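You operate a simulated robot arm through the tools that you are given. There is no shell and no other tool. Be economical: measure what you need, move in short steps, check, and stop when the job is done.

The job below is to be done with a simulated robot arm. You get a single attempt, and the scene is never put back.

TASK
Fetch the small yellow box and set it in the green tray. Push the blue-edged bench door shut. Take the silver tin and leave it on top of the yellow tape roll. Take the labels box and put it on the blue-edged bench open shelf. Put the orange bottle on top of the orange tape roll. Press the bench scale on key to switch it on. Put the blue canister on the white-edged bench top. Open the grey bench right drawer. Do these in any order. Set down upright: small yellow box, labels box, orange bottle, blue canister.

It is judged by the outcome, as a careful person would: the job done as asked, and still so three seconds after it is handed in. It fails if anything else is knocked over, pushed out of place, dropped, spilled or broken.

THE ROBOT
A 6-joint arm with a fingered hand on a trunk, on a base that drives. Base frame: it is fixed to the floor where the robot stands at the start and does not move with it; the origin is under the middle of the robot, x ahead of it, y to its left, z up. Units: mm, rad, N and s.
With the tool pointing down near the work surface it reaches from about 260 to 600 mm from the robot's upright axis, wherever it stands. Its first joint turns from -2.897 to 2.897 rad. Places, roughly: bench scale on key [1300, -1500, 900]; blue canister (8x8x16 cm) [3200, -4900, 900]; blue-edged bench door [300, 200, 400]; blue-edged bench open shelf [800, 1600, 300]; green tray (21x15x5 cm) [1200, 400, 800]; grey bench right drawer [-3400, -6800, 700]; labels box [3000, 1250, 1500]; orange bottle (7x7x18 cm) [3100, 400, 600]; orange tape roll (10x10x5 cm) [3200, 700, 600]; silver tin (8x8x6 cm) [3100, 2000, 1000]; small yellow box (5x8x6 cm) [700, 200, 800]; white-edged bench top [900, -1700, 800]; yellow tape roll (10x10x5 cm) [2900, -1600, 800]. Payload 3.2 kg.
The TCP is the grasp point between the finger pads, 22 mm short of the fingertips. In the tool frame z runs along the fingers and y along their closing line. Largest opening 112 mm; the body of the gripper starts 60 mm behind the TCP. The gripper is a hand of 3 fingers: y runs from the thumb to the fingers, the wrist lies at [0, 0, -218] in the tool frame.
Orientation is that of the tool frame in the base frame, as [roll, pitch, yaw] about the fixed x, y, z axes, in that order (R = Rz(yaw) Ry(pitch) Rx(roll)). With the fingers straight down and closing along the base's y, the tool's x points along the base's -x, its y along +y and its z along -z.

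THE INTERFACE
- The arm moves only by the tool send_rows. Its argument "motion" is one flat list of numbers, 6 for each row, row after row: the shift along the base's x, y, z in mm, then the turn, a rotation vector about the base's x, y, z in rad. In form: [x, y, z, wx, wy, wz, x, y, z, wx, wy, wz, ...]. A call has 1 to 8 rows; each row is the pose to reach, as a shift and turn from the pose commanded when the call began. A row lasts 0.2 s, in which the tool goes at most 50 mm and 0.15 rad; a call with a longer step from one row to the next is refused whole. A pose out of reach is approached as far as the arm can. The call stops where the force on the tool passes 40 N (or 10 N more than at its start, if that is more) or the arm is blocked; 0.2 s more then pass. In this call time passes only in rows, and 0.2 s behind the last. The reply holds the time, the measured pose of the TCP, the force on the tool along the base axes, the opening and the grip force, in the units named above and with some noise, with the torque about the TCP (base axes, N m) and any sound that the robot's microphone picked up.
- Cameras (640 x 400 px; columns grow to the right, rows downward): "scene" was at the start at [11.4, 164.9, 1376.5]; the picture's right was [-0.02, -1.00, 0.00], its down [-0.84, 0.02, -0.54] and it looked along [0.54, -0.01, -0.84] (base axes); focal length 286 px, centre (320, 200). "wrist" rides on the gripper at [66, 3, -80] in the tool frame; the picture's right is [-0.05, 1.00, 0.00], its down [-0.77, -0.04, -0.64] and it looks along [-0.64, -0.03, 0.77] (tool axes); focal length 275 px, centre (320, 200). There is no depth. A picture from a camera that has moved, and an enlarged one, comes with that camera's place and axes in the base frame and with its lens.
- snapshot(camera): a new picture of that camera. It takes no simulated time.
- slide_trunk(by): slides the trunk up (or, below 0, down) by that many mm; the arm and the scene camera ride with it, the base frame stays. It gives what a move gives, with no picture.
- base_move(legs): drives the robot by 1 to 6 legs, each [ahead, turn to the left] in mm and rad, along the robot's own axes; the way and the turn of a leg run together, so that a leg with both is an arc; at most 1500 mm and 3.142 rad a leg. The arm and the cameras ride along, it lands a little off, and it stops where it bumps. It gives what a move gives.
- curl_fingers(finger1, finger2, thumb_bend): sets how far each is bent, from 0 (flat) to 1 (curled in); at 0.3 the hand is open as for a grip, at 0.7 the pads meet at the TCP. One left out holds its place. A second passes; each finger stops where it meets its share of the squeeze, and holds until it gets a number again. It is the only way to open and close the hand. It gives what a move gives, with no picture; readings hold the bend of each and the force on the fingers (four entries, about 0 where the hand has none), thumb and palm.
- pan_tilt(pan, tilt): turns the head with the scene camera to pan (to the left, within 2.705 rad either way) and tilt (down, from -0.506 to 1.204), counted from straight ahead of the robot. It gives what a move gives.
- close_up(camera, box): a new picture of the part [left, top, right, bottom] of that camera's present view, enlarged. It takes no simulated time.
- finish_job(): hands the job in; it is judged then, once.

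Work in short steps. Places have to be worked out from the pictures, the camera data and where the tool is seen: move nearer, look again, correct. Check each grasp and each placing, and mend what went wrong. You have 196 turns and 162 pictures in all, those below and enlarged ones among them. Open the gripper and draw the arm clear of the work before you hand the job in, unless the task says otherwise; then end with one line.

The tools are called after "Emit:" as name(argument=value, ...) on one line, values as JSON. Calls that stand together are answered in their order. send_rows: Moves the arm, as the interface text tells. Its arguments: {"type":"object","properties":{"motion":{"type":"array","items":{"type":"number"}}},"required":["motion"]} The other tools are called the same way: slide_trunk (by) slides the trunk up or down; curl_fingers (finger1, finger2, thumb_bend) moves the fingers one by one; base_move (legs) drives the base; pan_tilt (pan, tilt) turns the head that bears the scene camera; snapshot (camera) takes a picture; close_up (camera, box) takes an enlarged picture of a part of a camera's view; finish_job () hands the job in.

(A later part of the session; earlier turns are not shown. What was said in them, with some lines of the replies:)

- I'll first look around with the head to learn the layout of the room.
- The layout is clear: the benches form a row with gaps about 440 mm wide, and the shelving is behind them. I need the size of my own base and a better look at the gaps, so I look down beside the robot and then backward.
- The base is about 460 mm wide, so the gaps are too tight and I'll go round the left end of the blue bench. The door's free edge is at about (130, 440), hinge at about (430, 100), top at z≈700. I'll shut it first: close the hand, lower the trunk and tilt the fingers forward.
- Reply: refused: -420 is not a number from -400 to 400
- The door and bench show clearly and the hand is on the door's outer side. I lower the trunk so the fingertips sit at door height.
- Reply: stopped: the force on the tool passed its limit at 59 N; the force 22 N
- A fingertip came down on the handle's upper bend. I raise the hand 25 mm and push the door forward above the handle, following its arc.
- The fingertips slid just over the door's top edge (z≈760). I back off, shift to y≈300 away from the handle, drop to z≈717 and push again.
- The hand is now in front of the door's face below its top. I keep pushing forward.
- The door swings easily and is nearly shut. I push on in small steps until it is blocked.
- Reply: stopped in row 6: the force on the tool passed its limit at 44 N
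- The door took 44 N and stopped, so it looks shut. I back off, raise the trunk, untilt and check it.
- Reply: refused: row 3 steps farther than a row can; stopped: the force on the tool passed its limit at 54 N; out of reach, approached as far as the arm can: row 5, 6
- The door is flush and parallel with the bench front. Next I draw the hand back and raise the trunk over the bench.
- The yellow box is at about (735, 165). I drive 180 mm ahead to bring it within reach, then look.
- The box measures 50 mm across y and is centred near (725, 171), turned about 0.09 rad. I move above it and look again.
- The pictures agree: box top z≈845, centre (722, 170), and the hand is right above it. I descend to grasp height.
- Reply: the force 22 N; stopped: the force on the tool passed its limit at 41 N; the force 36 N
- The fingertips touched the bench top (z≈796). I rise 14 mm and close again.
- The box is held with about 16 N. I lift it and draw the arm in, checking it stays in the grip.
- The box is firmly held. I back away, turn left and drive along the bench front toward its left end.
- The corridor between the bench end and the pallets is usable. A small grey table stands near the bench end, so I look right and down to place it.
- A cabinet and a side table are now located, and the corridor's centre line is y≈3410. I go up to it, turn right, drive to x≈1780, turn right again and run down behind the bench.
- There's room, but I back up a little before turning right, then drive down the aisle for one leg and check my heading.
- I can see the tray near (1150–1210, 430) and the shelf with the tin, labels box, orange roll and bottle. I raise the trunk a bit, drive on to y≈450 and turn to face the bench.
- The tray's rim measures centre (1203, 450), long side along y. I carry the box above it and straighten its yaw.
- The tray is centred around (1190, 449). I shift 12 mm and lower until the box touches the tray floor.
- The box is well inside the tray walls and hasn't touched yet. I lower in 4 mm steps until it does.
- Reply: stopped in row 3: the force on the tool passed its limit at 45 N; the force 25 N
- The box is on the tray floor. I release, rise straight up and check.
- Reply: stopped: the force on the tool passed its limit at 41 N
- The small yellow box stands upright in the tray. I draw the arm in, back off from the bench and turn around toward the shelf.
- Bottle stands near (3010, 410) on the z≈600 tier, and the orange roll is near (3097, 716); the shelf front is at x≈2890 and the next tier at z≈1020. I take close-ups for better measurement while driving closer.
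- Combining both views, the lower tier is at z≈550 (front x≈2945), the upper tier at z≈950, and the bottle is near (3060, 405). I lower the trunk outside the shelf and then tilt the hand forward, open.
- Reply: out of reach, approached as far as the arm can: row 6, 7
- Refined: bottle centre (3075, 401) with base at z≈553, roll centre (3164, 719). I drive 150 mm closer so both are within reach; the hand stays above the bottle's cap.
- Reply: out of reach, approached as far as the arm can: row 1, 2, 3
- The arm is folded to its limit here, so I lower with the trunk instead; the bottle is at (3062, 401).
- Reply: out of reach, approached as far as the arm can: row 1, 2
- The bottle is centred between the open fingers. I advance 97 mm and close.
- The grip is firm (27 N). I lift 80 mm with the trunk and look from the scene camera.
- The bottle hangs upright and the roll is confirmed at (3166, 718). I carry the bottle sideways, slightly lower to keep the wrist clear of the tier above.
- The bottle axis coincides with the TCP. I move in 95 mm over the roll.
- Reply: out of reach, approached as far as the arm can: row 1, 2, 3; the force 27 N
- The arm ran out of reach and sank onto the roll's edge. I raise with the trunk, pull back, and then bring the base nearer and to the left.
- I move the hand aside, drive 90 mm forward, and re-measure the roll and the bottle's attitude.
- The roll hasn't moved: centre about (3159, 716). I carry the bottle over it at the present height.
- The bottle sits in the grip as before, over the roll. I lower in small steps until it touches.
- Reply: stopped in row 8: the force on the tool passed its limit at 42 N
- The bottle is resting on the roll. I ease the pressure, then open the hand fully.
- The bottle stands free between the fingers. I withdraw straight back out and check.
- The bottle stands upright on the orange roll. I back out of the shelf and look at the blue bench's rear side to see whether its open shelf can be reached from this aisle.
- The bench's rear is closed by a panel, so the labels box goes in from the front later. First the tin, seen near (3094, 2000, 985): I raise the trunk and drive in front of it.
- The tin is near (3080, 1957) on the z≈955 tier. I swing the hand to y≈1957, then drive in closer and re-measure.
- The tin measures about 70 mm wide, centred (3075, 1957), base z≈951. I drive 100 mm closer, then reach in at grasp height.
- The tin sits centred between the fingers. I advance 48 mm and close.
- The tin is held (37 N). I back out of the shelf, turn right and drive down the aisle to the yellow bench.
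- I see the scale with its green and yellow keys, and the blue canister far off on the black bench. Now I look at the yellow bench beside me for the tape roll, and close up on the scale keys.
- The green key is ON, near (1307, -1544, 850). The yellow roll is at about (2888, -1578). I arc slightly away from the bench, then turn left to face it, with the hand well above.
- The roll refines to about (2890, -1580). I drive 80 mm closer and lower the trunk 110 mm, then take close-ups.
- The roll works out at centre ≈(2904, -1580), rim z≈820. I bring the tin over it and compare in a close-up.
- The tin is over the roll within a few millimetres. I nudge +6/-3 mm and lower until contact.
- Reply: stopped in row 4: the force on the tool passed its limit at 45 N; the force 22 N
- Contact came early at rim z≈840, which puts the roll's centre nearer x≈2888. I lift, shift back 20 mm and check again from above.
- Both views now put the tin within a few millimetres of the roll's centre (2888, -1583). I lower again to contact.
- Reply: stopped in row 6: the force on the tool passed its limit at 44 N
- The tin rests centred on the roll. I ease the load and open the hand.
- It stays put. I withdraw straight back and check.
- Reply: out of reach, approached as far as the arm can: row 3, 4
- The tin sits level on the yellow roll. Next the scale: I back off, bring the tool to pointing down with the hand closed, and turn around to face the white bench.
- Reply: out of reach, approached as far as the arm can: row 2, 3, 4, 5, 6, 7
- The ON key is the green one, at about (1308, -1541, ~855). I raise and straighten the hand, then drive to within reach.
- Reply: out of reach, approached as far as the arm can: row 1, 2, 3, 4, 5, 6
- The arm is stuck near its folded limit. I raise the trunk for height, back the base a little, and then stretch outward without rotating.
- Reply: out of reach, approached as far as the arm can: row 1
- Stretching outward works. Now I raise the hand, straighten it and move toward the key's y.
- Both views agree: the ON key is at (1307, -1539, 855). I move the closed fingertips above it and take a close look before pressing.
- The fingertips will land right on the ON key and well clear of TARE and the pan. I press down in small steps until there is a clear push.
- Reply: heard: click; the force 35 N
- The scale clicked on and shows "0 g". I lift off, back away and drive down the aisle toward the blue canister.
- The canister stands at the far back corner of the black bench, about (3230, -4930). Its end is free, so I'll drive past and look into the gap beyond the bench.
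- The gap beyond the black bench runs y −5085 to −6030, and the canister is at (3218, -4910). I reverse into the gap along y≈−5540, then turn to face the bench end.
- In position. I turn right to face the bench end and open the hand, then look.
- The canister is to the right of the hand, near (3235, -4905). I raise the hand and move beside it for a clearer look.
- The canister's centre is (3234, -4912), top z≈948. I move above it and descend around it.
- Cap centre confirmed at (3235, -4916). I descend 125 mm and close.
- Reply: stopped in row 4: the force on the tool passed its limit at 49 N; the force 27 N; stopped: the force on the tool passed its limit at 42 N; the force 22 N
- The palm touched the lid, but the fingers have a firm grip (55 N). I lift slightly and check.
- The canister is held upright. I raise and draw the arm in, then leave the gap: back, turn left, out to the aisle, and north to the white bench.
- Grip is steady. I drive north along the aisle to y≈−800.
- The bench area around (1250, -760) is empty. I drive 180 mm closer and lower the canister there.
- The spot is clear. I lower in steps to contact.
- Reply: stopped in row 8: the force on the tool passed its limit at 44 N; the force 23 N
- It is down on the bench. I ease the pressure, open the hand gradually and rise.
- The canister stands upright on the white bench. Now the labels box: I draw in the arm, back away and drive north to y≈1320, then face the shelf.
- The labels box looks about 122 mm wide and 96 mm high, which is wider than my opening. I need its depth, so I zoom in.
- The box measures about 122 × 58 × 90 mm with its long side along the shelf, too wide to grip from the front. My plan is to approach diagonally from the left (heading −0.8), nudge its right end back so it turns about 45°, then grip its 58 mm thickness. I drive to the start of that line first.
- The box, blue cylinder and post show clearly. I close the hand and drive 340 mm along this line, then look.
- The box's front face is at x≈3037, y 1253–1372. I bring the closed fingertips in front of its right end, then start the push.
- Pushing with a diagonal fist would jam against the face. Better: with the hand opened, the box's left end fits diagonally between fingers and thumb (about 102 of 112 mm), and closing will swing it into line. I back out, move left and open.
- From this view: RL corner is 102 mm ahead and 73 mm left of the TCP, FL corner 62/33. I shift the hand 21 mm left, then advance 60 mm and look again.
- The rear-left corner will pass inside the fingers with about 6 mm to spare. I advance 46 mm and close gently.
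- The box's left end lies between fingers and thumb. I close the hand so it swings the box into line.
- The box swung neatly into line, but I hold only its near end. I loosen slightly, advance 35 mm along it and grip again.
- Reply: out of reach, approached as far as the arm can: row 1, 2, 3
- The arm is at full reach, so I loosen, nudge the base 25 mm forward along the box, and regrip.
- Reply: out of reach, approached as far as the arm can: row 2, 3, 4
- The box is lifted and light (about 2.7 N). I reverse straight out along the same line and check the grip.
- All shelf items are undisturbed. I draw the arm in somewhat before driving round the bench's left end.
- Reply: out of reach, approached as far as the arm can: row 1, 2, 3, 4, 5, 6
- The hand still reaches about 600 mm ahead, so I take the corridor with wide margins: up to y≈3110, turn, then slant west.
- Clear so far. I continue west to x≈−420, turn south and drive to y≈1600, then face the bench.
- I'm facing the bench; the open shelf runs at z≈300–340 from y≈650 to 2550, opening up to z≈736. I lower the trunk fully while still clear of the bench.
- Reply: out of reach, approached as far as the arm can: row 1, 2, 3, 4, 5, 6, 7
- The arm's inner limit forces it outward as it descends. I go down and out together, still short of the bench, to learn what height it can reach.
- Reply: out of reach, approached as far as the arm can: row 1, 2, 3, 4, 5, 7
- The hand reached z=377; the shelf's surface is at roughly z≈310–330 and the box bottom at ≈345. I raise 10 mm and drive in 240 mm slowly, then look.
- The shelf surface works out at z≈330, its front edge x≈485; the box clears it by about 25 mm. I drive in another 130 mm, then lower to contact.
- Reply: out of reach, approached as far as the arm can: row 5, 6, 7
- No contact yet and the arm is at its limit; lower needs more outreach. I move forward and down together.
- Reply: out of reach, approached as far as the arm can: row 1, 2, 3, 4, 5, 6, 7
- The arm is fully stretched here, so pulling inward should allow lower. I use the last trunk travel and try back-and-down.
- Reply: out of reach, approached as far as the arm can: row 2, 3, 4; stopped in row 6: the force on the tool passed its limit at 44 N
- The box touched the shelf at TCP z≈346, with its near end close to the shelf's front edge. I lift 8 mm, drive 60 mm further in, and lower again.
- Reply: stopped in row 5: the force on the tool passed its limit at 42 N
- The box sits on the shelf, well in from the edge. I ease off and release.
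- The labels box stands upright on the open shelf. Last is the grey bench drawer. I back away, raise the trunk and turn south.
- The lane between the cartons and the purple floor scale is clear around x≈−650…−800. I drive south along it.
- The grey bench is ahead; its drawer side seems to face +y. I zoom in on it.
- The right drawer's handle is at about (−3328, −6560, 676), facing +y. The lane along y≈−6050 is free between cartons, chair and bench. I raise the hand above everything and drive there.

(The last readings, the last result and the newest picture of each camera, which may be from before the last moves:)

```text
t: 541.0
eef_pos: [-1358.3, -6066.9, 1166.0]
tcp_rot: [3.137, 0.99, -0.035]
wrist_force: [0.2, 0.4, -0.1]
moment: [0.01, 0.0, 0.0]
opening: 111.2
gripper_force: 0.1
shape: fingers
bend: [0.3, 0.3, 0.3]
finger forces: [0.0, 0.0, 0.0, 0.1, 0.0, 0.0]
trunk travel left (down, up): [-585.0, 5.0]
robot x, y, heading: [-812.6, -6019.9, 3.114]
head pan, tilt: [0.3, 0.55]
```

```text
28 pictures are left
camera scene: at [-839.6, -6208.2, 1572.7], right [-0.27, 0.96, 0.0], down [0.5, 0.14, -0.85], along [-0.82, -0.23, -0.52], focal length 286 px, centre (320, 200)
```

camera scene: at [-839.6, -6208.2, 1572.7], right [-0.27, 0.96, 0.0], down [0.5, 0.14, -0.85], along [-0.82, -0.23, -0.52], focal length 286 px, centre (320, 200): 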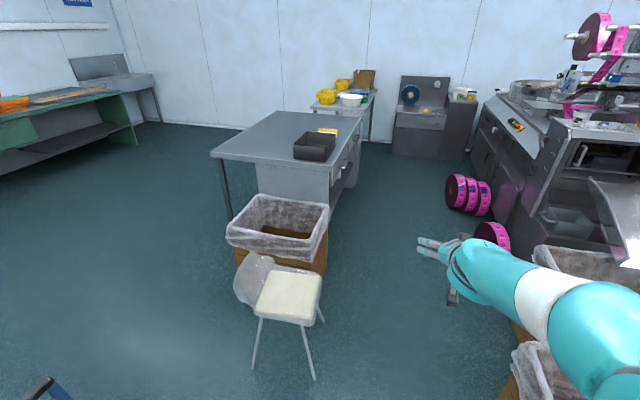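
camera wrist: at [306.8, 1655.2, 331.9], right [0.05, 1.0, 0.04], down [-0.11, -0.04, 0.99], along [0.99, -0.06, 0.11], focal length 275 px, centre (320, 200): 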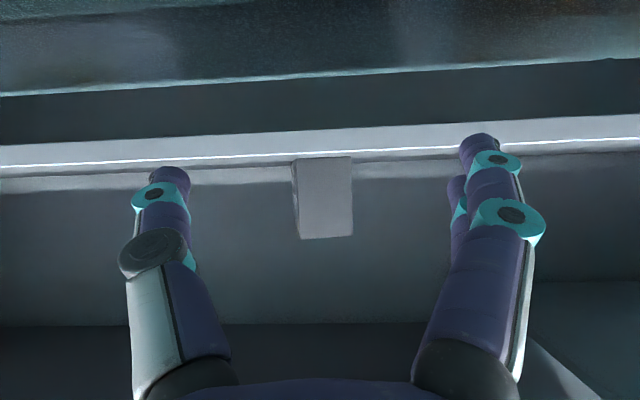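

Lane confirmed (reels and cartons north, chair south). I straighten and drive west to x≈−3320, then turn to face the drawers.

Emit:
base_move(legs=[[0, 0.044], [1300, 0], [1210, 0], [0, 1.56]])

Emit:
pan_tilt(pan=0.0, tilt=0.9)

Emit:
snapshot(camera="scene")

```text
t: 557.4
eef_pos: [-3238.8, -6600.1, 1166.9]
tcp_rot: [3.136, 0.991, 1.569]
wrist_force: [-0.1, 0.0, -0.2]
moment: [0.02, 0.01, -0.01]
opening: 111.2
gripper_force: 0.0
shape: fingers
bend: [0.3, 0.3, 0.3]
finger forces: [0.1, 0.0, 0.0, 0.1, 0.1, 0.0]
trunk travel left (down, up): [-585.0, 5.0]
robot x, y, heading: [-3307.9, -6053.7, -1.558]
head pan, tilt: [0.3, 0.55]
```

```text
t: 558.2
eef_pos: [-3238.8, -6600.6, 1164.4]
tcp_rot: [3.136, 0.991, 1.568]
wrist_force: [-0.8, -1.0, 0.3]
moment: [0.05, -0.02, 0.01]
opening: 111.2
gripper_force: 0.0
shape: fingers
bend: [0.3, 0.3, 0.3]
finger forces: [0.0, 0.0, 0.0, 0.0, 0.0, 0.0]
trunk travel left (down, up): [-585.0, 5.0]
robot x, y, heading: [-3309.3, -6054.9, -1.562]
head pan, tilt: [0.0, 0.901]
```

```text
27 pictures are left
camera scene: at [-3138.3, -6068.5, 1543.4], right [-1.0, -0.01, 0.0], down [-0.01, 0.78, -0.62], along [0.01, -0.62, -0.78], focal length 286 px, centre (320, 200)
```

scene: 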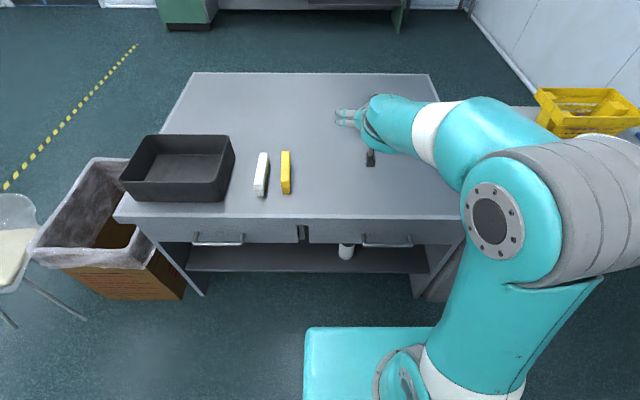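

Triangulating both views puts the right drawer's handle at (−3366, −6586, 664), a horizontal bar. I back off 190 mm, lower the trunk, tilt the hand horizontal and roll it so fingers close vertically on the bar.

Emit:
base_move(legs=[[-180, 0]])

Emit:
slide_trunk(by=-400)

Emit:
slide_trunk(by=-60)

Emit:
send_rows(motion=[0, -10, 0, -0.14, 0, 0, 0, -20, 0, -0.28, 0, 0, 0, -30, 0, -0.42, 0, 0, 0, -40, 0, -0.56, 0, 0])

```text
t: 559.8
eef_pos: [-3240.8, -6418.4, 1166.4]
tcp_rot: [3.135, 0.995, 1.57]
wrist_force: [0.2, 0.2, -0.3]
moment: [-0.03, -0.01, 0.01]
opening: 111.2
gripper_force: 0.2
shape: fingers
bend: [0.3, 0.3, 0.3]
finger forces: [0.0, 0.0, 0.0, 0.0, 0.0, 0.0]
trunk travel left (down, up): [-585.0, 5.0]
robot x, y, heading: [-3312.9, -5874.3, -1.561]
head pan, tilt: [0.0, 0.901]
```

```text
t: 563.6
eef_pos: [-3239.6, -6419.3, 764.9]
tcp_rot: [3.136, 0.992, 1.568]
wrist_force: [-0.2, -0.4, -0.9]
moment: [0.02, -0.04, -0.01]
opening: 111.1
gripper_force: 0.0
shape: fingers
bend: [0.3, 0.3, 0.3]
finger forces: [0.0, 0.1, 0.0, 0.1, 0.1, 0.1]
trunk travel left (down, up): [-185.0, 405.0]
robot x, y, heading: [-3306.4, -5872.2, -1.556]
head pan, tilt: [0.0, 0.901]
```

```text
t: 564.6
eef_pos: [-3239.4, -6419.0, 705.8]
tcp_rot: [3.136, 0.991, 1.569]
wrist_force: [0.5, 0.3, -0.5]
moment: [-0.03, 0.03, -0.03]
opening: 111.3
gripper_force: 0.2
shape: fingers
bend: [0.3, 0.3, 0.3]
finger forces: [0.0, 0.0, 0.0, 0.1, 0.0, 0.1]
trunk travel left (down, up): [-125.0, 465.0]
robot x, y, heading: [-3307.0, -5871.6, -1.564]
head pan, tilt: [0.0, 0.901]
```

```text
t: 565.6
eef_pos: [-3192.9, -6460.5, 741.5]
tcp_rot: [3.126, 1.532, 1.532]
wrist_force: [-0.3, -0.2, 0.0]
moment: [0.01, 0.0, -0.03]
opening: 111.1
gripper_force: 0.0
shape: fingers
bend: [0.3, 0.3, 0.3]
finger forces: [0.0, 0.1, 0.0, 0.0, 0.1, 0.0]
out of reach, approached as far as the arm can: row 1, 3, 4
trunk travel left (down, up): [-125.0, 465.0]
robot x, y, heading: [-3307.5, -5873.8, -1.56]
head pan, tilt: [0.0, 0.901]
```

The hand is horizontal. Now I roll it a quarter turn about its axis.

Emit:
send_rows(motion=[-10, -5, 0, 0, -0.14, 0, -20, -10, 0, 0, -0.28, 0, -30, -15, 0, 0, -0.42, 0, -40, -20, 0, 0, -0.56, 0, -50, -20, 0, 0, -0.7, 0, -60, -20, 0, 0, -0.84, 0, -70, -20, 0, 0, -0.98, 0, -80, -20, 0, 0, -1.12, 0])

Emit:
send_rows(motion=[-20, 0, 0, 0, -0.14, 0, -40, 0, 0, 0, -0.28, 0, -60, 0, -10, 0, -0.42, 0, -80, 0, -20, 0, -0.45, 0])

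Emit:
snapshot(camera="wrist")

Emit:
snapshot(camera="scene")

```text
t: 567.4
eef_pos: [-3217.9, -6482.8, 781.8]
tcp_rot: [1.605, 0.449, -0.003]
wrist_force: [0.1, -0.3, -0.3]
moment: [0.01, 0.03, 0.0]
opening: 111.2
gripper_force: 0.0
shape: fingers
bend: [0.3, 0.3, 0.3]
finger forces: [0.0, 0.0, 0.0, 0.0, 0.1, 0.0]
out of reach, approached as far as the arm can: row 1, 2, 3, 4, 5, 6, 7, 8
trunk travel left (down, up): [-125.0, 465.0]
robot x, y, heading: [-3308.0, -5868.4, -1.564]
head pan, tilt: [0.0, 0.901]
```

```text
t: 568.4
eef_pos: [-3232.2, -6490.7, 807.6]
tcp_rot: [1.591, 0.002, -0.018]
wrist_force: [-0.9, 0.8, -0.2]
moment: [-0.03, -0.02, -0.01]
opening: 111.3
gripper_force: 0.0
shape: fingers
bend: [0.3, 0.3, 0.3]
finger forces: [0.0, 0.1, 0.1, 0.0, 0.0, 0.0]
out of reach, approached as far as the arm can: row 1, 2, 3, 4
trunk travel left (down, up): [-125.0, 465.0]
robot x, y, heading: [-3309.1, -5872.8, -1.559]
head pan, tilt: [0.0, 0.901]
```

```text
26 pictures are left
camera wrist: at [-3165.9, -6410.7, 810.5], right [-0.04, -0.02, 1.0], down [-0.76, 0.65, -0.02], along [-0.65, -0.76, -0.04], focal length 275 px, centre (320, 200)
```

wrist: 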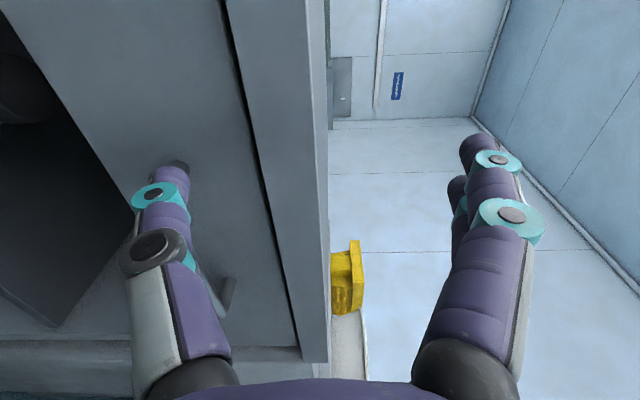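

```text
25 pictures are left
camera scene: at [-3140.1, -5885.8, 1083.3], right [-1.0, -0.01, 0.0], down [-0.01, 0.78, -0.62], along [0.01, -0.62, -0.78], focal length 286 px, centre (320, 200)
```

scene: 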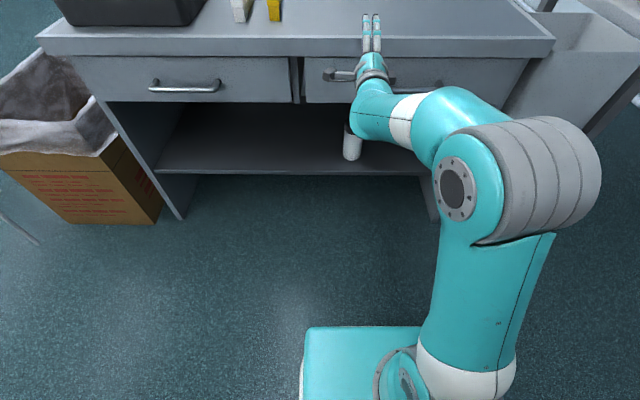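

The hand is now horizontal with fingers above and thumb below. The handle is near (−3366, −6578, 680). I lower with the trunk and move sideways in front of it.

Emit:
slide_trunk(by=-122)

Emit:
send_rows(motion=[-40, 5, 0, 0, 0, 0, -80, 5, 0, 0, 0, 0, -110, 5, -3, 0, 0, 0, -132, 5, -6, 0, 0, 0])

Emit:
snapshot(camera="wrist")

```text
t: 569.9
eef_pos: [-3232.0, -6490.1, 685.3]
tcp_rot: [1.59, 0.005, -0.016]
wrist_force: [-0.6, -0.6, -0.5]
moment: [-0.03, 0.01, 0.03]
opening: 111.3
gripper_force: 0.0
shape: fingers
bend: [0.3, 0.3, 0.3]
finger forces: [0.0, 0.0, 0.0, 0.0, 0.0, 0.0]
trunk travel left (down, up): [-3.0, 587.0]
robot x, y, heading: [-3307.5, -5877.4, -1.563]
head pan, tilt: [0.0, 0.901]
```

```text
t: 570.9
eef_pos: [-3277.1, -6493.8, 725.1]
tcp_rot: [1.603, 0.005, -0.037]
wrist_force: [0.8, -0.1, 0.4]
moment: [0.01, 0.0, 0.03]
opening: 111.6
gripper_force: 0.1
shape: fingers
bend: [0.3, 0.3, 0.3]
finger forces: [0.0, 0.0, 0.0, 0.1, 0.1, 0.1]
out of reach, approached as far as the arm can: row 1, 2, 3, 4
trunk travel left (down, up): [-3.0, 587.0]
robot x, y, heading: [-3306.3, -5875.5, -1.556]
head pan, tilt: [0.0, 0.901]
```

```text
24 pictures are left
camera wrist: at [-3208.4, -6416.4, 729.8], right [-0.04, -0.03, 1.0], down [-0.75, 0.67, -0.01], along [-0.66, -0.75, -0.05], focal length 275 px, centre (320, 200)
```

wrist: 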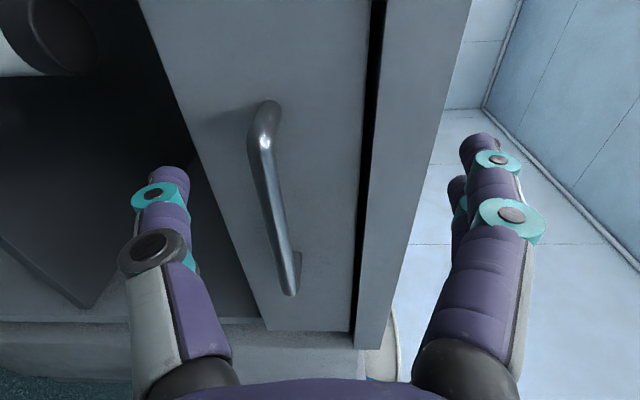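

The handle runs x≈−3274…−3480 at z≈685. I narrow the opening a bit and reach forward and down toward it, where the arm has more freedom.

Emit:
curl_fingers(finger1=0.4, finger2=0.4, thumb_bend=0.4)

Emit:
send_rows(motion=[-15, -15, -10, 0, 0, 0, -30, -28, -20, 0, 0, 0, -45, -38, -30, 0, 0, 0, -58, -46, -37, 0, 0, 0])

Emit:
snapshot(camera="wrist")

```text
t: 571.9
eef_pos: [-3276.8, -6494.0, 726.1]
tcp_rot: [1.602, 0.006, -0.038]
wrist_force: [-0.5, 0.5, -0.5]
moment: [0.0, 0.01, 0.01]
opening: 84.5
gripper_force: 0.0
shape: fingers
bend: [0.4, 0.4, 0.4]
finger forces: [0.1, 0.1, 0.0, 0.0, 0.0, 0.1]
trunk travel left (down, up): [-3.0, 587.0]
robot x, y, heading: [-3307.0, -5871.9, -1.56]
head pan, tilt: [0.0, 0.901]
```

```text
t: 572.9
eef_pos: [-3279.8, -6544.1, 720.4]
tcp_rot: [1.601, 0.005, -0.037]
wrist_force: [-0.1, 0.6, -0.1]
moment: [-0.01, -0.01, 0.04]
opening: 84.2
gripper_force: 0.0
shape: fingers
bend: [0.4, 0.4, 0.4]
finger forces: [0.0, 0.0, 0.1, 0.0, 0.0, 0.0]
out of reach, approached as far as the arm can: row 1, 2, 3, 4
trunk travel left (down, up): [-3.0, 587.0]
robot x, y, heading: [-3307.3, -5871.7, -1.559]
head pan, tilt: [0.0, 0.901]
```

```text
23 pictures are left
camera wrist: at [-3212.3, -6466.4, 724.6], right [-0.04, -0.03, 1.0], down [-0.75, 0.66, -0.01], along [-0.66, -0.75, -0.05], focal length 275 px, centre (320, 200)
```

wrist: 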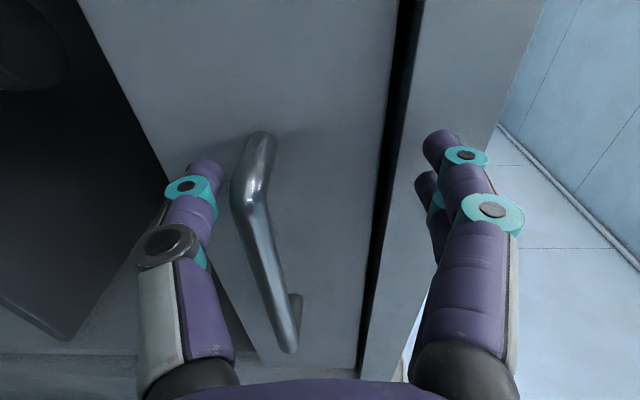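

The wrist's limit keeps the hand 35 mm high and slightly left. I turn the base 0.05 rad right and pitch the hand down 0.2 rad to line up with the bar.

Emit:
base_move(legs=[[0, -0.05]])

Emit:
send_rows(motion=[0, 3, -15, 0.1, 0, 0, 0, 3, -32, 0.2, 0, 0])

Emit:
snapshot(camera="wrist")

```text
t: 573.7
eef_pos: [-3314.1, -6545.7, 720.7]
tcp_rot: [1.602, 0.006, -0.087]
wrist_force: [0.6, -0.4, 0.6]
moment: [0.0, -0.02, 0.02]
opening: 84.5
gripper_force: 0.1
shape: fingers
bend: [0.4, 0.4, 0.4]
finger forces: [0.0, 0.0, 0.0, 0.0, 0.1, 0.0]
trunk travel left (down, up): [-3.0, 587.0]
robot x, y, heading: [-3308.0, -5868.7, -1.611]
head pan, tilt: [0.0, 0.901]
```

```text
t: 574.3
eef_pos: [-3312.7, -6541.1, 687.7]
tcp_rot: [1.8, 0.023, -0.081]
wrist_force: [0.0, -0.8, -0.1]
moment: [0.02, 0.01, -0.01]
opening: 84.1
gripper_force: 0.0
shape: fingers
bend: [0.4, 0.4, 0.4]
finger forces: [0.0, 0.0, 0.0, 0.0, 0.0, 0.1]
trunk travel left (down, up): [-3.0, 587.0]
robot x, y, heading: [-3307.6, -5868.6, -1.61]
head pan, tilt: [0.0, 0.901]
```

```text
22 pictures are left
camera wrist: at [-3241.9, -6468.8, 707.1], right [-0.04, -0.23, 0.97], down [-0.71, 0.69, 0.13], along [-0.7, -0.69, -0.19], focal length 275 px, centre (320, 200)
```

wrist: 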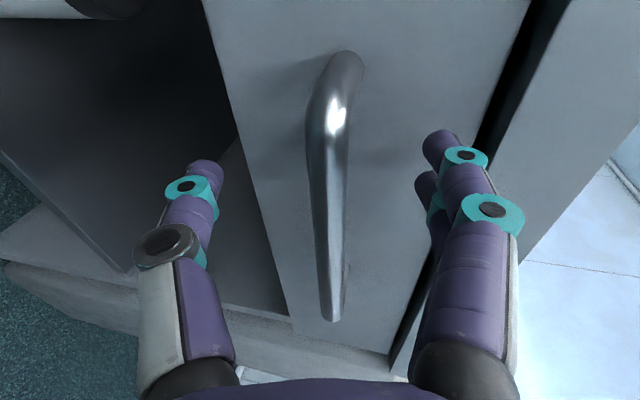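

The bar now lies centred between fingers and thumb. I advance 35 mm and close on it.

Emit:
send_rows(motion=[-3, -12, 0, 0, 0, 0, -5, -24, 0, 0, 0, 0, -7, -35, 0, 0, 0, 0])

Emit:
curl_fingers(finger1=0.75, finger2=0.75, thumb_bend=0.75)

Emit:
snapshot(camera="wrist")

```text
t: 574.9
eef_pos: [-3317.8, -6560.7, 694.2]
tcp_rot: [1.792, 0.024, -0.081]
wrist_force: [0.0, 38.7, 1.2]
moment: [-1.63, 0.06, 0.45]
opening: 79.5
gripper_force: 18.9
shape: fingers
bend: [0.52, 0.4, 0.4]
finger forces: [36.9, 1.7, 0.0, 0.0, 0.1, 0.0]
trunk travel left (down, up): [-3.0, 587.0]
robot x, y, heading: [-3309.8, -5871.2, -1.609]
head pan, tilt: [0.0, 0.901]
stopped in row 3: the force on the tool passed its limit at 62 N (the readings are from after the stop); the commanded pose is now the measured one
```

```text
t: 575.9
eef_pos: [-3318.1, -6562.9, 689.9]
tcp_rot: [1.799, 0.023, -0.081]
wrist_force: [-0.3, -0.9, -2.7]
moment: [-0.02, 0.03, -0.03]
opening: 0.0
gripper_force: 1.2
shape: fingers
bend: [0.75, 0.74, 0.72]
finger forces: [0.1, 0.0, 0.0, 0.0, 2.6, 0.0]
trunk travel left (down, up): [-3.0, 587.0]
robot x, y, heading: [-3307.9, -5869.7, -1.612]
head pan, tilt: [0.0, 0.901]
```

```text
21 pictures are left
camera wrist: at [-3246.5, -6491.0, 708.3], right [-0.04, -0.22, 0.97], down [-0.71, 0.69, 0.13], along [-0.7, -0.69, -0.19], focal length 275 px, centre (320, 200)
```

wrist: 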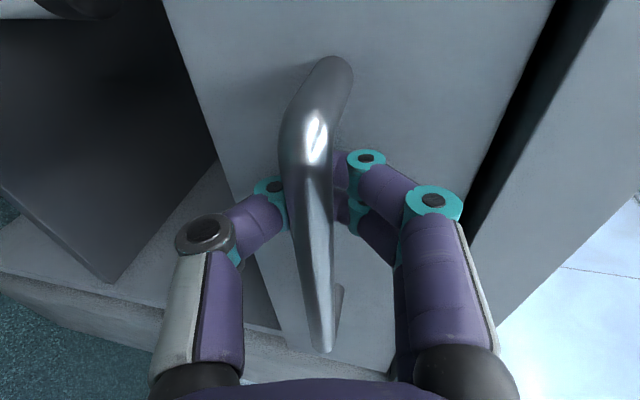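

The fingers have closed around behind the bar, so it is hooked. Before pulling back I look behind the robot for clearance.

Emit:
pan_tilt(pan=-2.7, tilt=0.9)

Emit:
snapshot(camera="scene")

```text
t: 578.3
eef_pos: [-3318.0, -6563.3, 689.9]
tcp_rot: [1.8, 0.022, -0.082]
wrist_force: [-0.2, -1.0, -2.9]
moment: [-0.07, 0.01, -0.01]
opening: 0.0
gripper_force: 1.9
shape: fingers
bend: [0.75, 0.74, 0.72]
finger forces: [0.0, 0.0, 0.1, 0.0, 2.9, 0.0]
trunk travel left (down, up): [-3.0, 587.0]
robot x, y, heading: [-3307.6, -5873.4, -1.609]
head pan, tilt: [-2.7, 0.901]
```

```text
20 pictures are left
camera scene: at [-3167.7, -5749.1, 961.4], right [0.92, 0.39, 0.0], down [0.31, -0.72, -0.62], along [-0.24, 0.57, -0.78], focal length 286 px, centre (320, 200)
```

scene: 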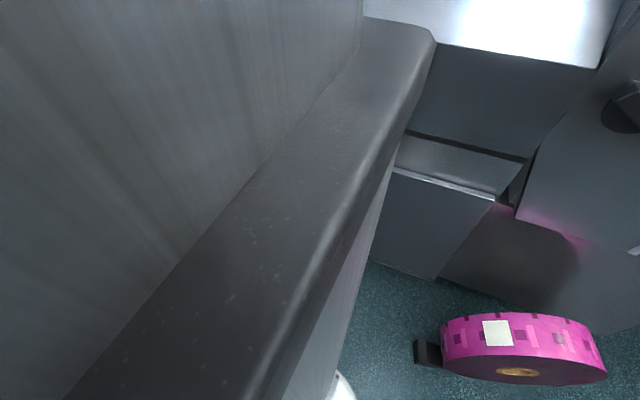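

The view back is partly blocked by my own mast, so I first pull with the arm alone.

Emit:
send_rows(motion=[0, 12, 0, 0, 0, 0, 0, 24, 0, 0, 0, 0, 0, 36, 0, 0, 0, 0, 0, 48, 0, 0, 0, 0, 0, 60, 0, 0, 0, 0])

Emit:
snapshot(camera="wrist")

```text
t: 579.5
eef_pos: [-3318.4, -6503.0, 689.5]
tcp_rot: [1.8, 0.023, -0.081]
wrist_force: [-2.6, 1.2, -4.1]
moment: [-0.01, 0.02, 0.0]
opening: 0.0
gripper_force: 2.7
shape: fingers
bend: [0.75, 0.74, 0.72]
finger forces: [0.0, 0.0, 0.0, 0.0, 6.3, 0.1]
trunk travel left (down, up): [-3.0, 587.0]
robot x, y, heading: [-3307.2, -5869.1, -1.617]
head pan, tilt: [-2.7, 0.901]
```

```text
19 pictures are left
camera wrist: at [-3245.7, -6430.5, 708.4], right [-0.04, -0.22, 0.97], down [-0.71, 0.69, 0.13], along [-0.7, -0.69, -0.19], focal length 275 px, centre (320, 200)
```

wrist: 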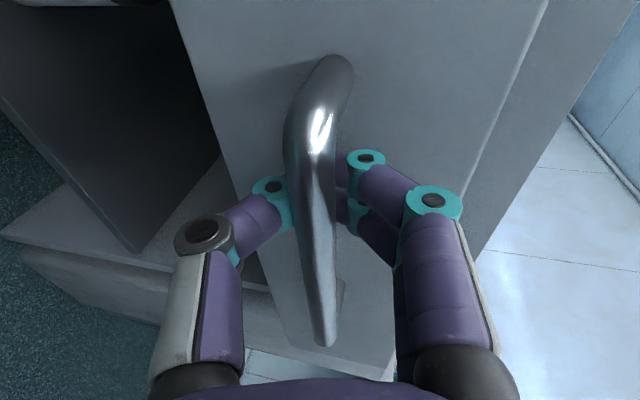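

The drawer slides out with the hand, still hooked and with little force. I keep pulling with the arm.

Emit:
send_rows(motion=[0, 20, 0, 0, 0, 0, 0, 40, 0, 0, 0, 0, 0, 60, 0, 0, 0, 0, 0, 80, 0, 0, 0, 0, 0, 100, 0, 0, 0, 0, 0, 120, 0, 0, 0, 0])

Emit:
snapshot(camera="wrist")

```text
t: 580.9
eef_pos: [-3320.4, -6381.7, 689.0]
tcp_rot: [1.799, 0.021, -0.083]
wrist_force: [0.2, 1.2, -1.7]
moment: [0.01, 0.02, 0.0]
opening: 0.0
gripper_force: 0.8
shape: fingers
bend: [0.75, 0.74, 0.72]
finger forces: [0.2, 0.0, 0.1, 0.0, 2.0, 0.0]
trunk travel left (down, up): [-3.0, 587.0]
robot x, y, heading: [-3306.6, -5874.9, -1.617]
head pan, tilt: [-2.7, 0.901]
```

```text
18 pictures are left
camera wrist: at [-3247.6, -6309.9, 707.8], right [-0.04, -0.22, 0.97], down [-0.71, 0.69, 0.13], along [-0.7, -0.69, -0.19], focal length 275 px, centre (320, 200)
```

wrist: 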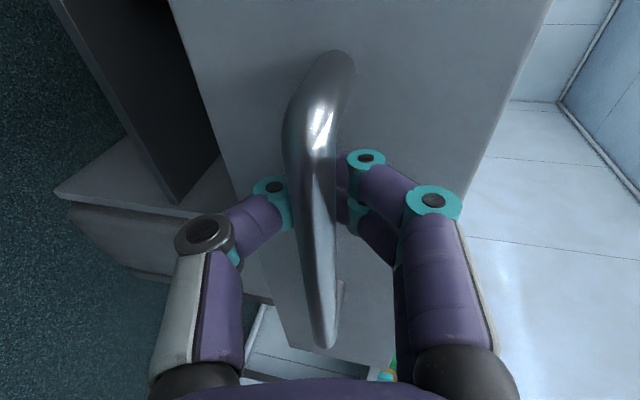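

It's out about 170 mm. I pull on gently to see whether there is more travel.

Emit:
send_rows(motion=[0, 20, 0, 0, 0, 0, 0, 40, 0, 0, 0, 0, 0, 60, 0, 0, 0, 0, 0, 80, 0, 0, 0, 0, 0, 100, 0, 0, 0, 0])

Emit:
snapshot(camera="wrist")

```text
t: 582.1
eef_pos: [-3319.9, -6282.6, 690.4]
tcp_rot: [1.8, 0.023, -0.083]
wrist_force: [-1.4, -0.1, -4.5]
moment: [-0.06, 0.0, -0.01]
opening: 0.3
gripper_force: 3.1
shape: fingers
bend: [0.75, 0.74, 0.72]
finger forces: [0.0, 0.1, 0.1, 0.0, 6.6, 0.0]
trunk travel left (down, up): [-3.0, 587.0]
robot x, y, heading: [-3310.5, -5868.2, -1.612]
head pan, tilt: [-2.7, 0.901]
```

```text
17 pictures are left
camera wrist: at [-3246.9, -6211.6, 708.6], right [-0.04, -0.22, 0.97], down [-0.71, 0.69, 0.13], along [-0.7, -0.69, -0.19], focal length 275 px, centre (320, 200)
```

wrist: 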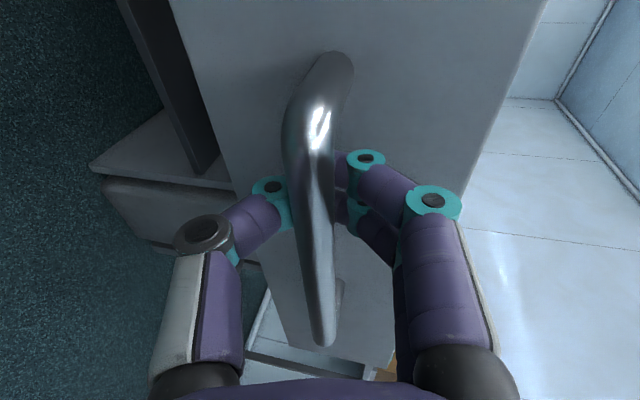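

The drawer is about 275 mm out, clearly open. I open the hand and withdraw it from the bar.

Emit:
curl_fingers(finger1=0.3, finger2=0.3, thumb_bend=0.3)

Emit:
send_rows(motion=[0, 15, 0, 0, 0, 0, 0, 30, 0, 0, 0, 0, 0, 45, 0, 0, 0, 0, 0, 60, 0, 0, 0, 0])

Emit:
snapshot(camera="wrist")

```text
t: 583.1
eef_pos: [-3318.4, -6283.0, 691.5]
tcp_rot: [1.798, 0.023, -0.081]
wrist_force: [0.7, -0.4, 0.5]
moment: [0.03, -0.03, 0.01]
opening: 110.9
gripper_force: 0.0
shape: fingers
bend: [0.3, 0.3, 0.3]
finger forces: [0.0, 0.0, 0.0, 0.0, 0.1, 0.0]
trunk travel left (down, up): [-3.0, 587.0]
robot x, y, heading: [-3310.2, -5871.8, -1.611]
head pan, tilt: [-2.7, 0.901]
```

```text
t: 584.0
eef_pos: [-3319.7, -6265.4, 637.6]
tcp_rot: [1.967, 0.057, -0.094]
wrist_force: [5.1, 0.1, 15.6]
moment: [-0.15, 0.25, 0.04]
opening: 123.8
gripper_force: 7.7
shape: fingers
bend: [0.22, 0.23, 0.3]
finger forces: [8.8, 7.3, 0.0, 0.1, 0.1, 0.1]
trunk travel left (down, up): [-3.0, 587.0]
robot x, y, heading: [-3307.9, -5875.6, -1.613]
head pan, tilt: [-2.7, 0.901]
stopped in row 4: the arm was blocked; the commanded pose is now the measured one
```

```text
16 pictures are left
camera wrist: at [-3245.7, -6198.5, 666.2], right [-0.03, -0.39, 0.92], down [-0.7, 0.67, 0.26], along [-0.71, -0.64, -0.29], focal length 275 px, centre (320, 200)
```

wrist: 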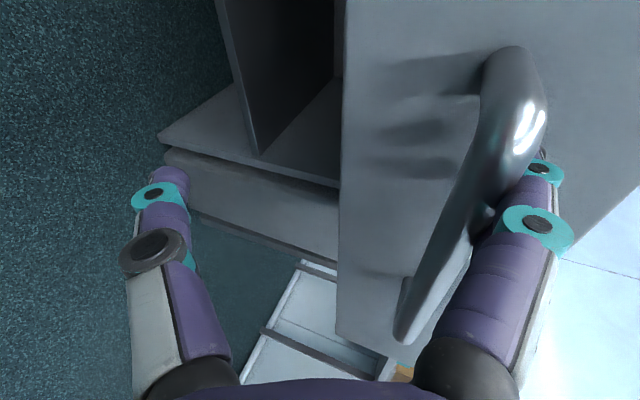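

The arm sagged a little, and the upper fingers now rest on the bar. I raise the trunk 50 mm to free them and look.

Emit:
slide_trunk(by=48)

Emit:
snapshot(camera="wrist")

```text
t: 584.9
eef_pos: [-3320.4, -6263.4, 684.6]
tcp_rot: [1.973, 0.053, -0.095]
wrist_force: [0.7, 0.0, 0.2]
moment: [0.03, 0.01, 0.01]
opening: 112.1
gripper_force: 0.0
shape: fingers
bend: [0.3, 0.3, 0.3]
finger forces: [0.1, 0.0, 0.0, 0.0, 0.0, 0.1]
trunk travel left (down, up): [-51.0, 539.0]
robot x, y, heading: [-3309.4, -5872.2, -1.611]
head pan, tilt: [-2.7, 0.901]
```

```text
15 pictures are left
camera wrist: at [-3247.2, -6198.1, 713.9], right [-0.03, -0.39, 0.92], down [-0.7, 0.67, 0.26], along [-0.71, -0.63, -0.29], focal length 275 px, centre (320, 200)
```

wrist: 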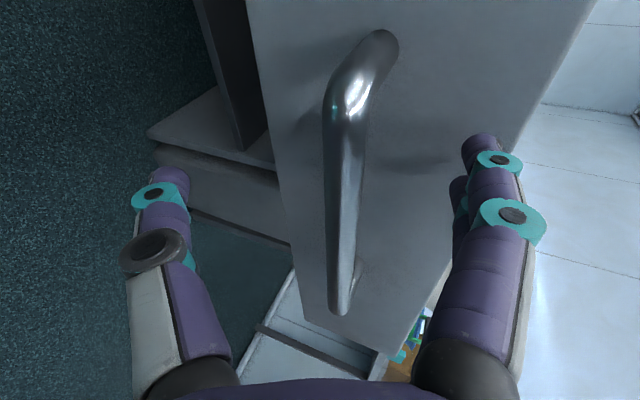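

The hand is free around the bar. I back the base just 25 mm so the fingertips clear it, then raise the trunk well above the bench.

Emit:
base_move(legs=[[-28, 0]])

Emit:
slide_trunk(by=150)

Emit:
slide_trunk(by=300)

Emit:
pan_tilt(pan=0.0, tilt=0.95)

Emit:
snapshot(camera="scene")

```text
t: 585.7
eef_pos: [-3317.1, -6255.9, 681.4]
tcp_rot: [1.978, 0.055, -0.089]
wrist_force: [-0.1, 0.9, 0.2]
moment: [-0.01, 0.02, -0.03]
opening: 111.9
gripper_force: 0.1
shape: fingers
bend: [0.3, 0.3, 0.3]
finger forces: [0.0, 0.0, 0.0, 0.1, 0.0, 0.0]
trunk travel left (down, up): [-51.0, 539.0]
robot x, y, heading: [-3303.8, -5862.0, -1.604]
head pan, tilt: [-2.7, 0.901]
stopped in leg 1: the robot was blocked; the commanded pose is now the measured one
```

```text
t: 587.5
eef_pos: [-3317.7, -6252.9, 834.1]
tcp_rot: [1.969, 0.056, -0.089]
wrist_force: [-0.6, 0.9, -0.1]
moment: [0.01, -0.04, -0.03]
opening: 111.7
gripper_force: 0.0
shape: fingers
bend: [0.3, 0.3, 0.3]
finger forces: [0.0, 0.0, 0.1, 0.1, 0.0, 0.0]
trunk travel left (down, up): [-201.0, 389.0]
robot x, y, heading: [-3305.6, -5864.4, -1.607]
head pan, tilt: [-2.7, 0.901]
```

```text
t: 590.5
eef_pos: [-3317.2, -6252.7, 1134.3]
tcp_rot: [1.968, 0.053, -0.088]
wrist_force: [-0.2, -0.2, 0.3]
moment: [0.02, -0.04, 0.01]
opening: 111.8
gripper_force: 0.0
shape: fingers
bend: [0.3, 0.3, 0.3]
finger forces: [0.1, 0.0, 0.0, 0.0, 0.0, 0.0]
trunk travel left (down, up): [-501.0, 89.0]
robot x, y, heading: [-3306.6, -5867.3, -1.603]
head pan, tilt: [-2.7, 0.901]
```

```text
t: 592.9
eef_pos: [-3316.6, -6252.4, 1134.4]
tcp_rot: [1.968, 0.054, -0.088]
wrist_force: [0.1, 0.3, -0.2]
moment: [-0.02, 0.0, 0.01]
opening: 111.8
gripper_force: 0.0
shape: fingers
bend: [0.3, 0.3, 0.3]
finger forces: [0.1, 0.1, 0.1, 0.0, 0.0, 0.0]
trunk travel left (down, up): [-501.0, 89.0]
robot x, y, heading: [-3303.6, -5863.7, -1.603]
head pan, tilt: [0.0, 0.949]
```

```text
14 pictures are left
camera scene: at [-3138.7, -5881.5, 1455.7], right [-1.0, 0.03, 0.0], down [0.03, 0.81, -0.58], along [-0.02, -0.58, -0.81], focal length 286 px, centre (320, 200)
```

scene: 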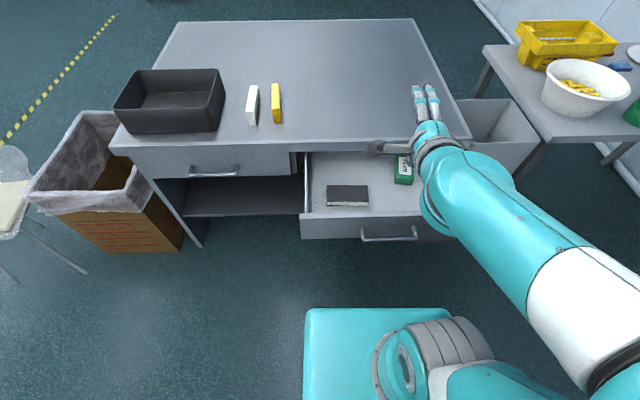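

The right drawer stands wide open. The base touched something behind after 8 mm, so I move forward, turn left into the lane and check the reels behind me.

Emit:
base_move(legs=[[95, 0], [0, 1.6], [500, 0]])

Emit:
pan_tilt(pan=2.3, tilt=0.6)

Emit:
snapshot(camera="scene")

```text
t: 600.5
eef_pos: [-2423.6, -5939.3, 1135.7]
tcp_rot: [1.969, 0.054, 1.537]
wrist_force: [-0.7, -0.2, 0.9]
moment: [0.02, 0.0, -0.04]
opening: 112.0
gripper_force: 0.0
shape: fingers
bend: [0.3, 0.3, 0.3]
finger forces: [0.0, 0.0, 0.0, 0.1, 0.1, 0.0]
trunk travel left (down, up): [-501.0, 89.0]
robot x, y, heading: [-2815.1, -5947.3, 0.019]
head pan, tilt: [0.0, 0.949]
```

```text
t: 602.6
eef_pos: [-2423.4, -5938.8, 1133.9]
tcp_rot: [1.969, 0.054, 1.535]
wrist_force: [-0.4, -0.7, -0.5]
moment: [-0.02, -0.02, 0.0]
opening: 111.8
gripper_force: 0.0
shape: fingers
bend: [0.3, 0.3, 0.3]
finger forces: [0.1, 0.0, 0.0, 0.0, 0.0, 0.0]
trunk travel left (down, up): [-501.0, 89.0]
robot x, y, heading: [-2814.2, -5947.8, 0.019]
head pan, tilt: [2.3, 0.6]
```

```text
13 pictures are left
camera scene: at [-2934.4, -5718.2, 1484.1], right [0.73, 0.68, 0.0], down [0.38, -0.41, -0.82], along [-0.56, 0.6, -0.57], focal length 286 px, centre (320, 200)
```

scene: 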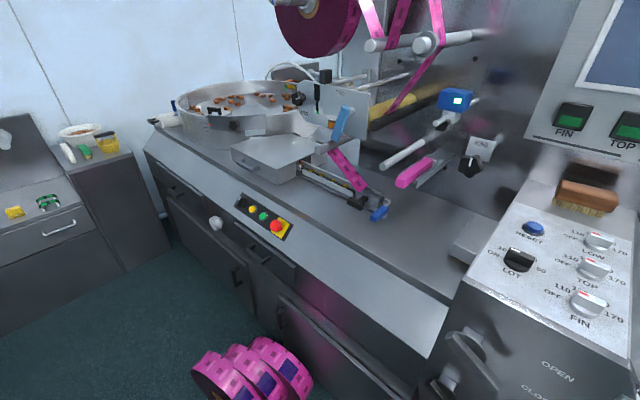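

The reels stand in their row. One look lower to confirm nothing was displaced, plus the drawer still open.

Emit:
pan_tilt(pan=2.3, tilt=1.0)

Emit:
snapshot(camera="scene")

Emit:
pan_tilt(pan=-2.2, tilt=0.8)

Emit:
snapshot(camera="scene")

```text
t: 603.5
eef_pos: [-2425.0, -5939.0, 1134.7]
tcp_rot: [1.97, 0.053, 1.534]
wrist_force: [0.1, -0.1, -0.3]
moment: [-0.01, 0.03, 0.05]
opening: 112.1
gripper_force: 0.2
shape: fingers
bend: [0.3, 0.3, 0.3]
finger forces: [0.1, 0.0, 0.0, 0.1, 0.0, 0.1]
trunk travel left (down, up): [-501.0, 89.0]
robot x, y, heading: [-2814.2, -5949.1, 0.017]
head pan, tilt: [2.3, 1.0]
```

```text
12 pictures are left
camera scene: at [-2921.8, -5731.9, 1452.2], right [0.73, 0.68, 0.0], down [0.57, -0.62, -0.54], along [-0.37, 0.4, -0.84], focal length 286 px, centre (320, 200)
```

scene: 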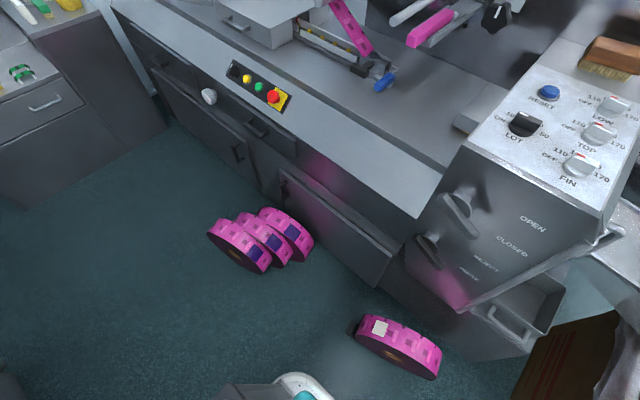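

```text
t: 607.1
eef_pos: [-2423.8, -5939.0, 1134.7]
tcp_rot: [1.969, 0.053, 1.533]
wrist_force: [-0.6, -0.1, 0.4]
moment: [-0.02, -0.01, -0.01]
opening: 111.7
gripper_force: 0.1
shape: fingers
bend: [0.3, 0.3, 0.3]
finger forces: [0.0, 0.0, 0.0, 0.1, 0.1, 0.0]
trunk travel left (down, up): [-501.0, 89.0]
robot x, y, heading: [-2812.9, -5945.5, 0.019]
head pan, tilt: [-2.201, 0.799]
```

```text
11 pictures are left
camera scene: at [-2920.6, -5849.1, 1467.3], right [-0.82, 0.57, 0.0], down [0.41, 0.59, -0.7], along [-0.4, -0.57, -0.72], focal length 286 px, centre (320, 200)
```

scene: 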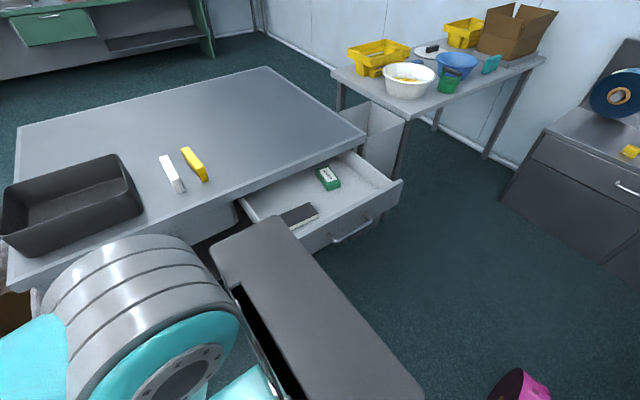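

Everything is in place: the drawer is open, the reels are undisturbed, the hand is open and the arm is clear. I hand the job in.

Emit:
finish_job()

```text
The job is handed in.
```

All eight tasks are done and the job is handed in. While backing away from the drawer, the base was blocked after about 8 mm by something behind it. The tape reels standing there were still upright afterwards, so I don't think anything was displaced.
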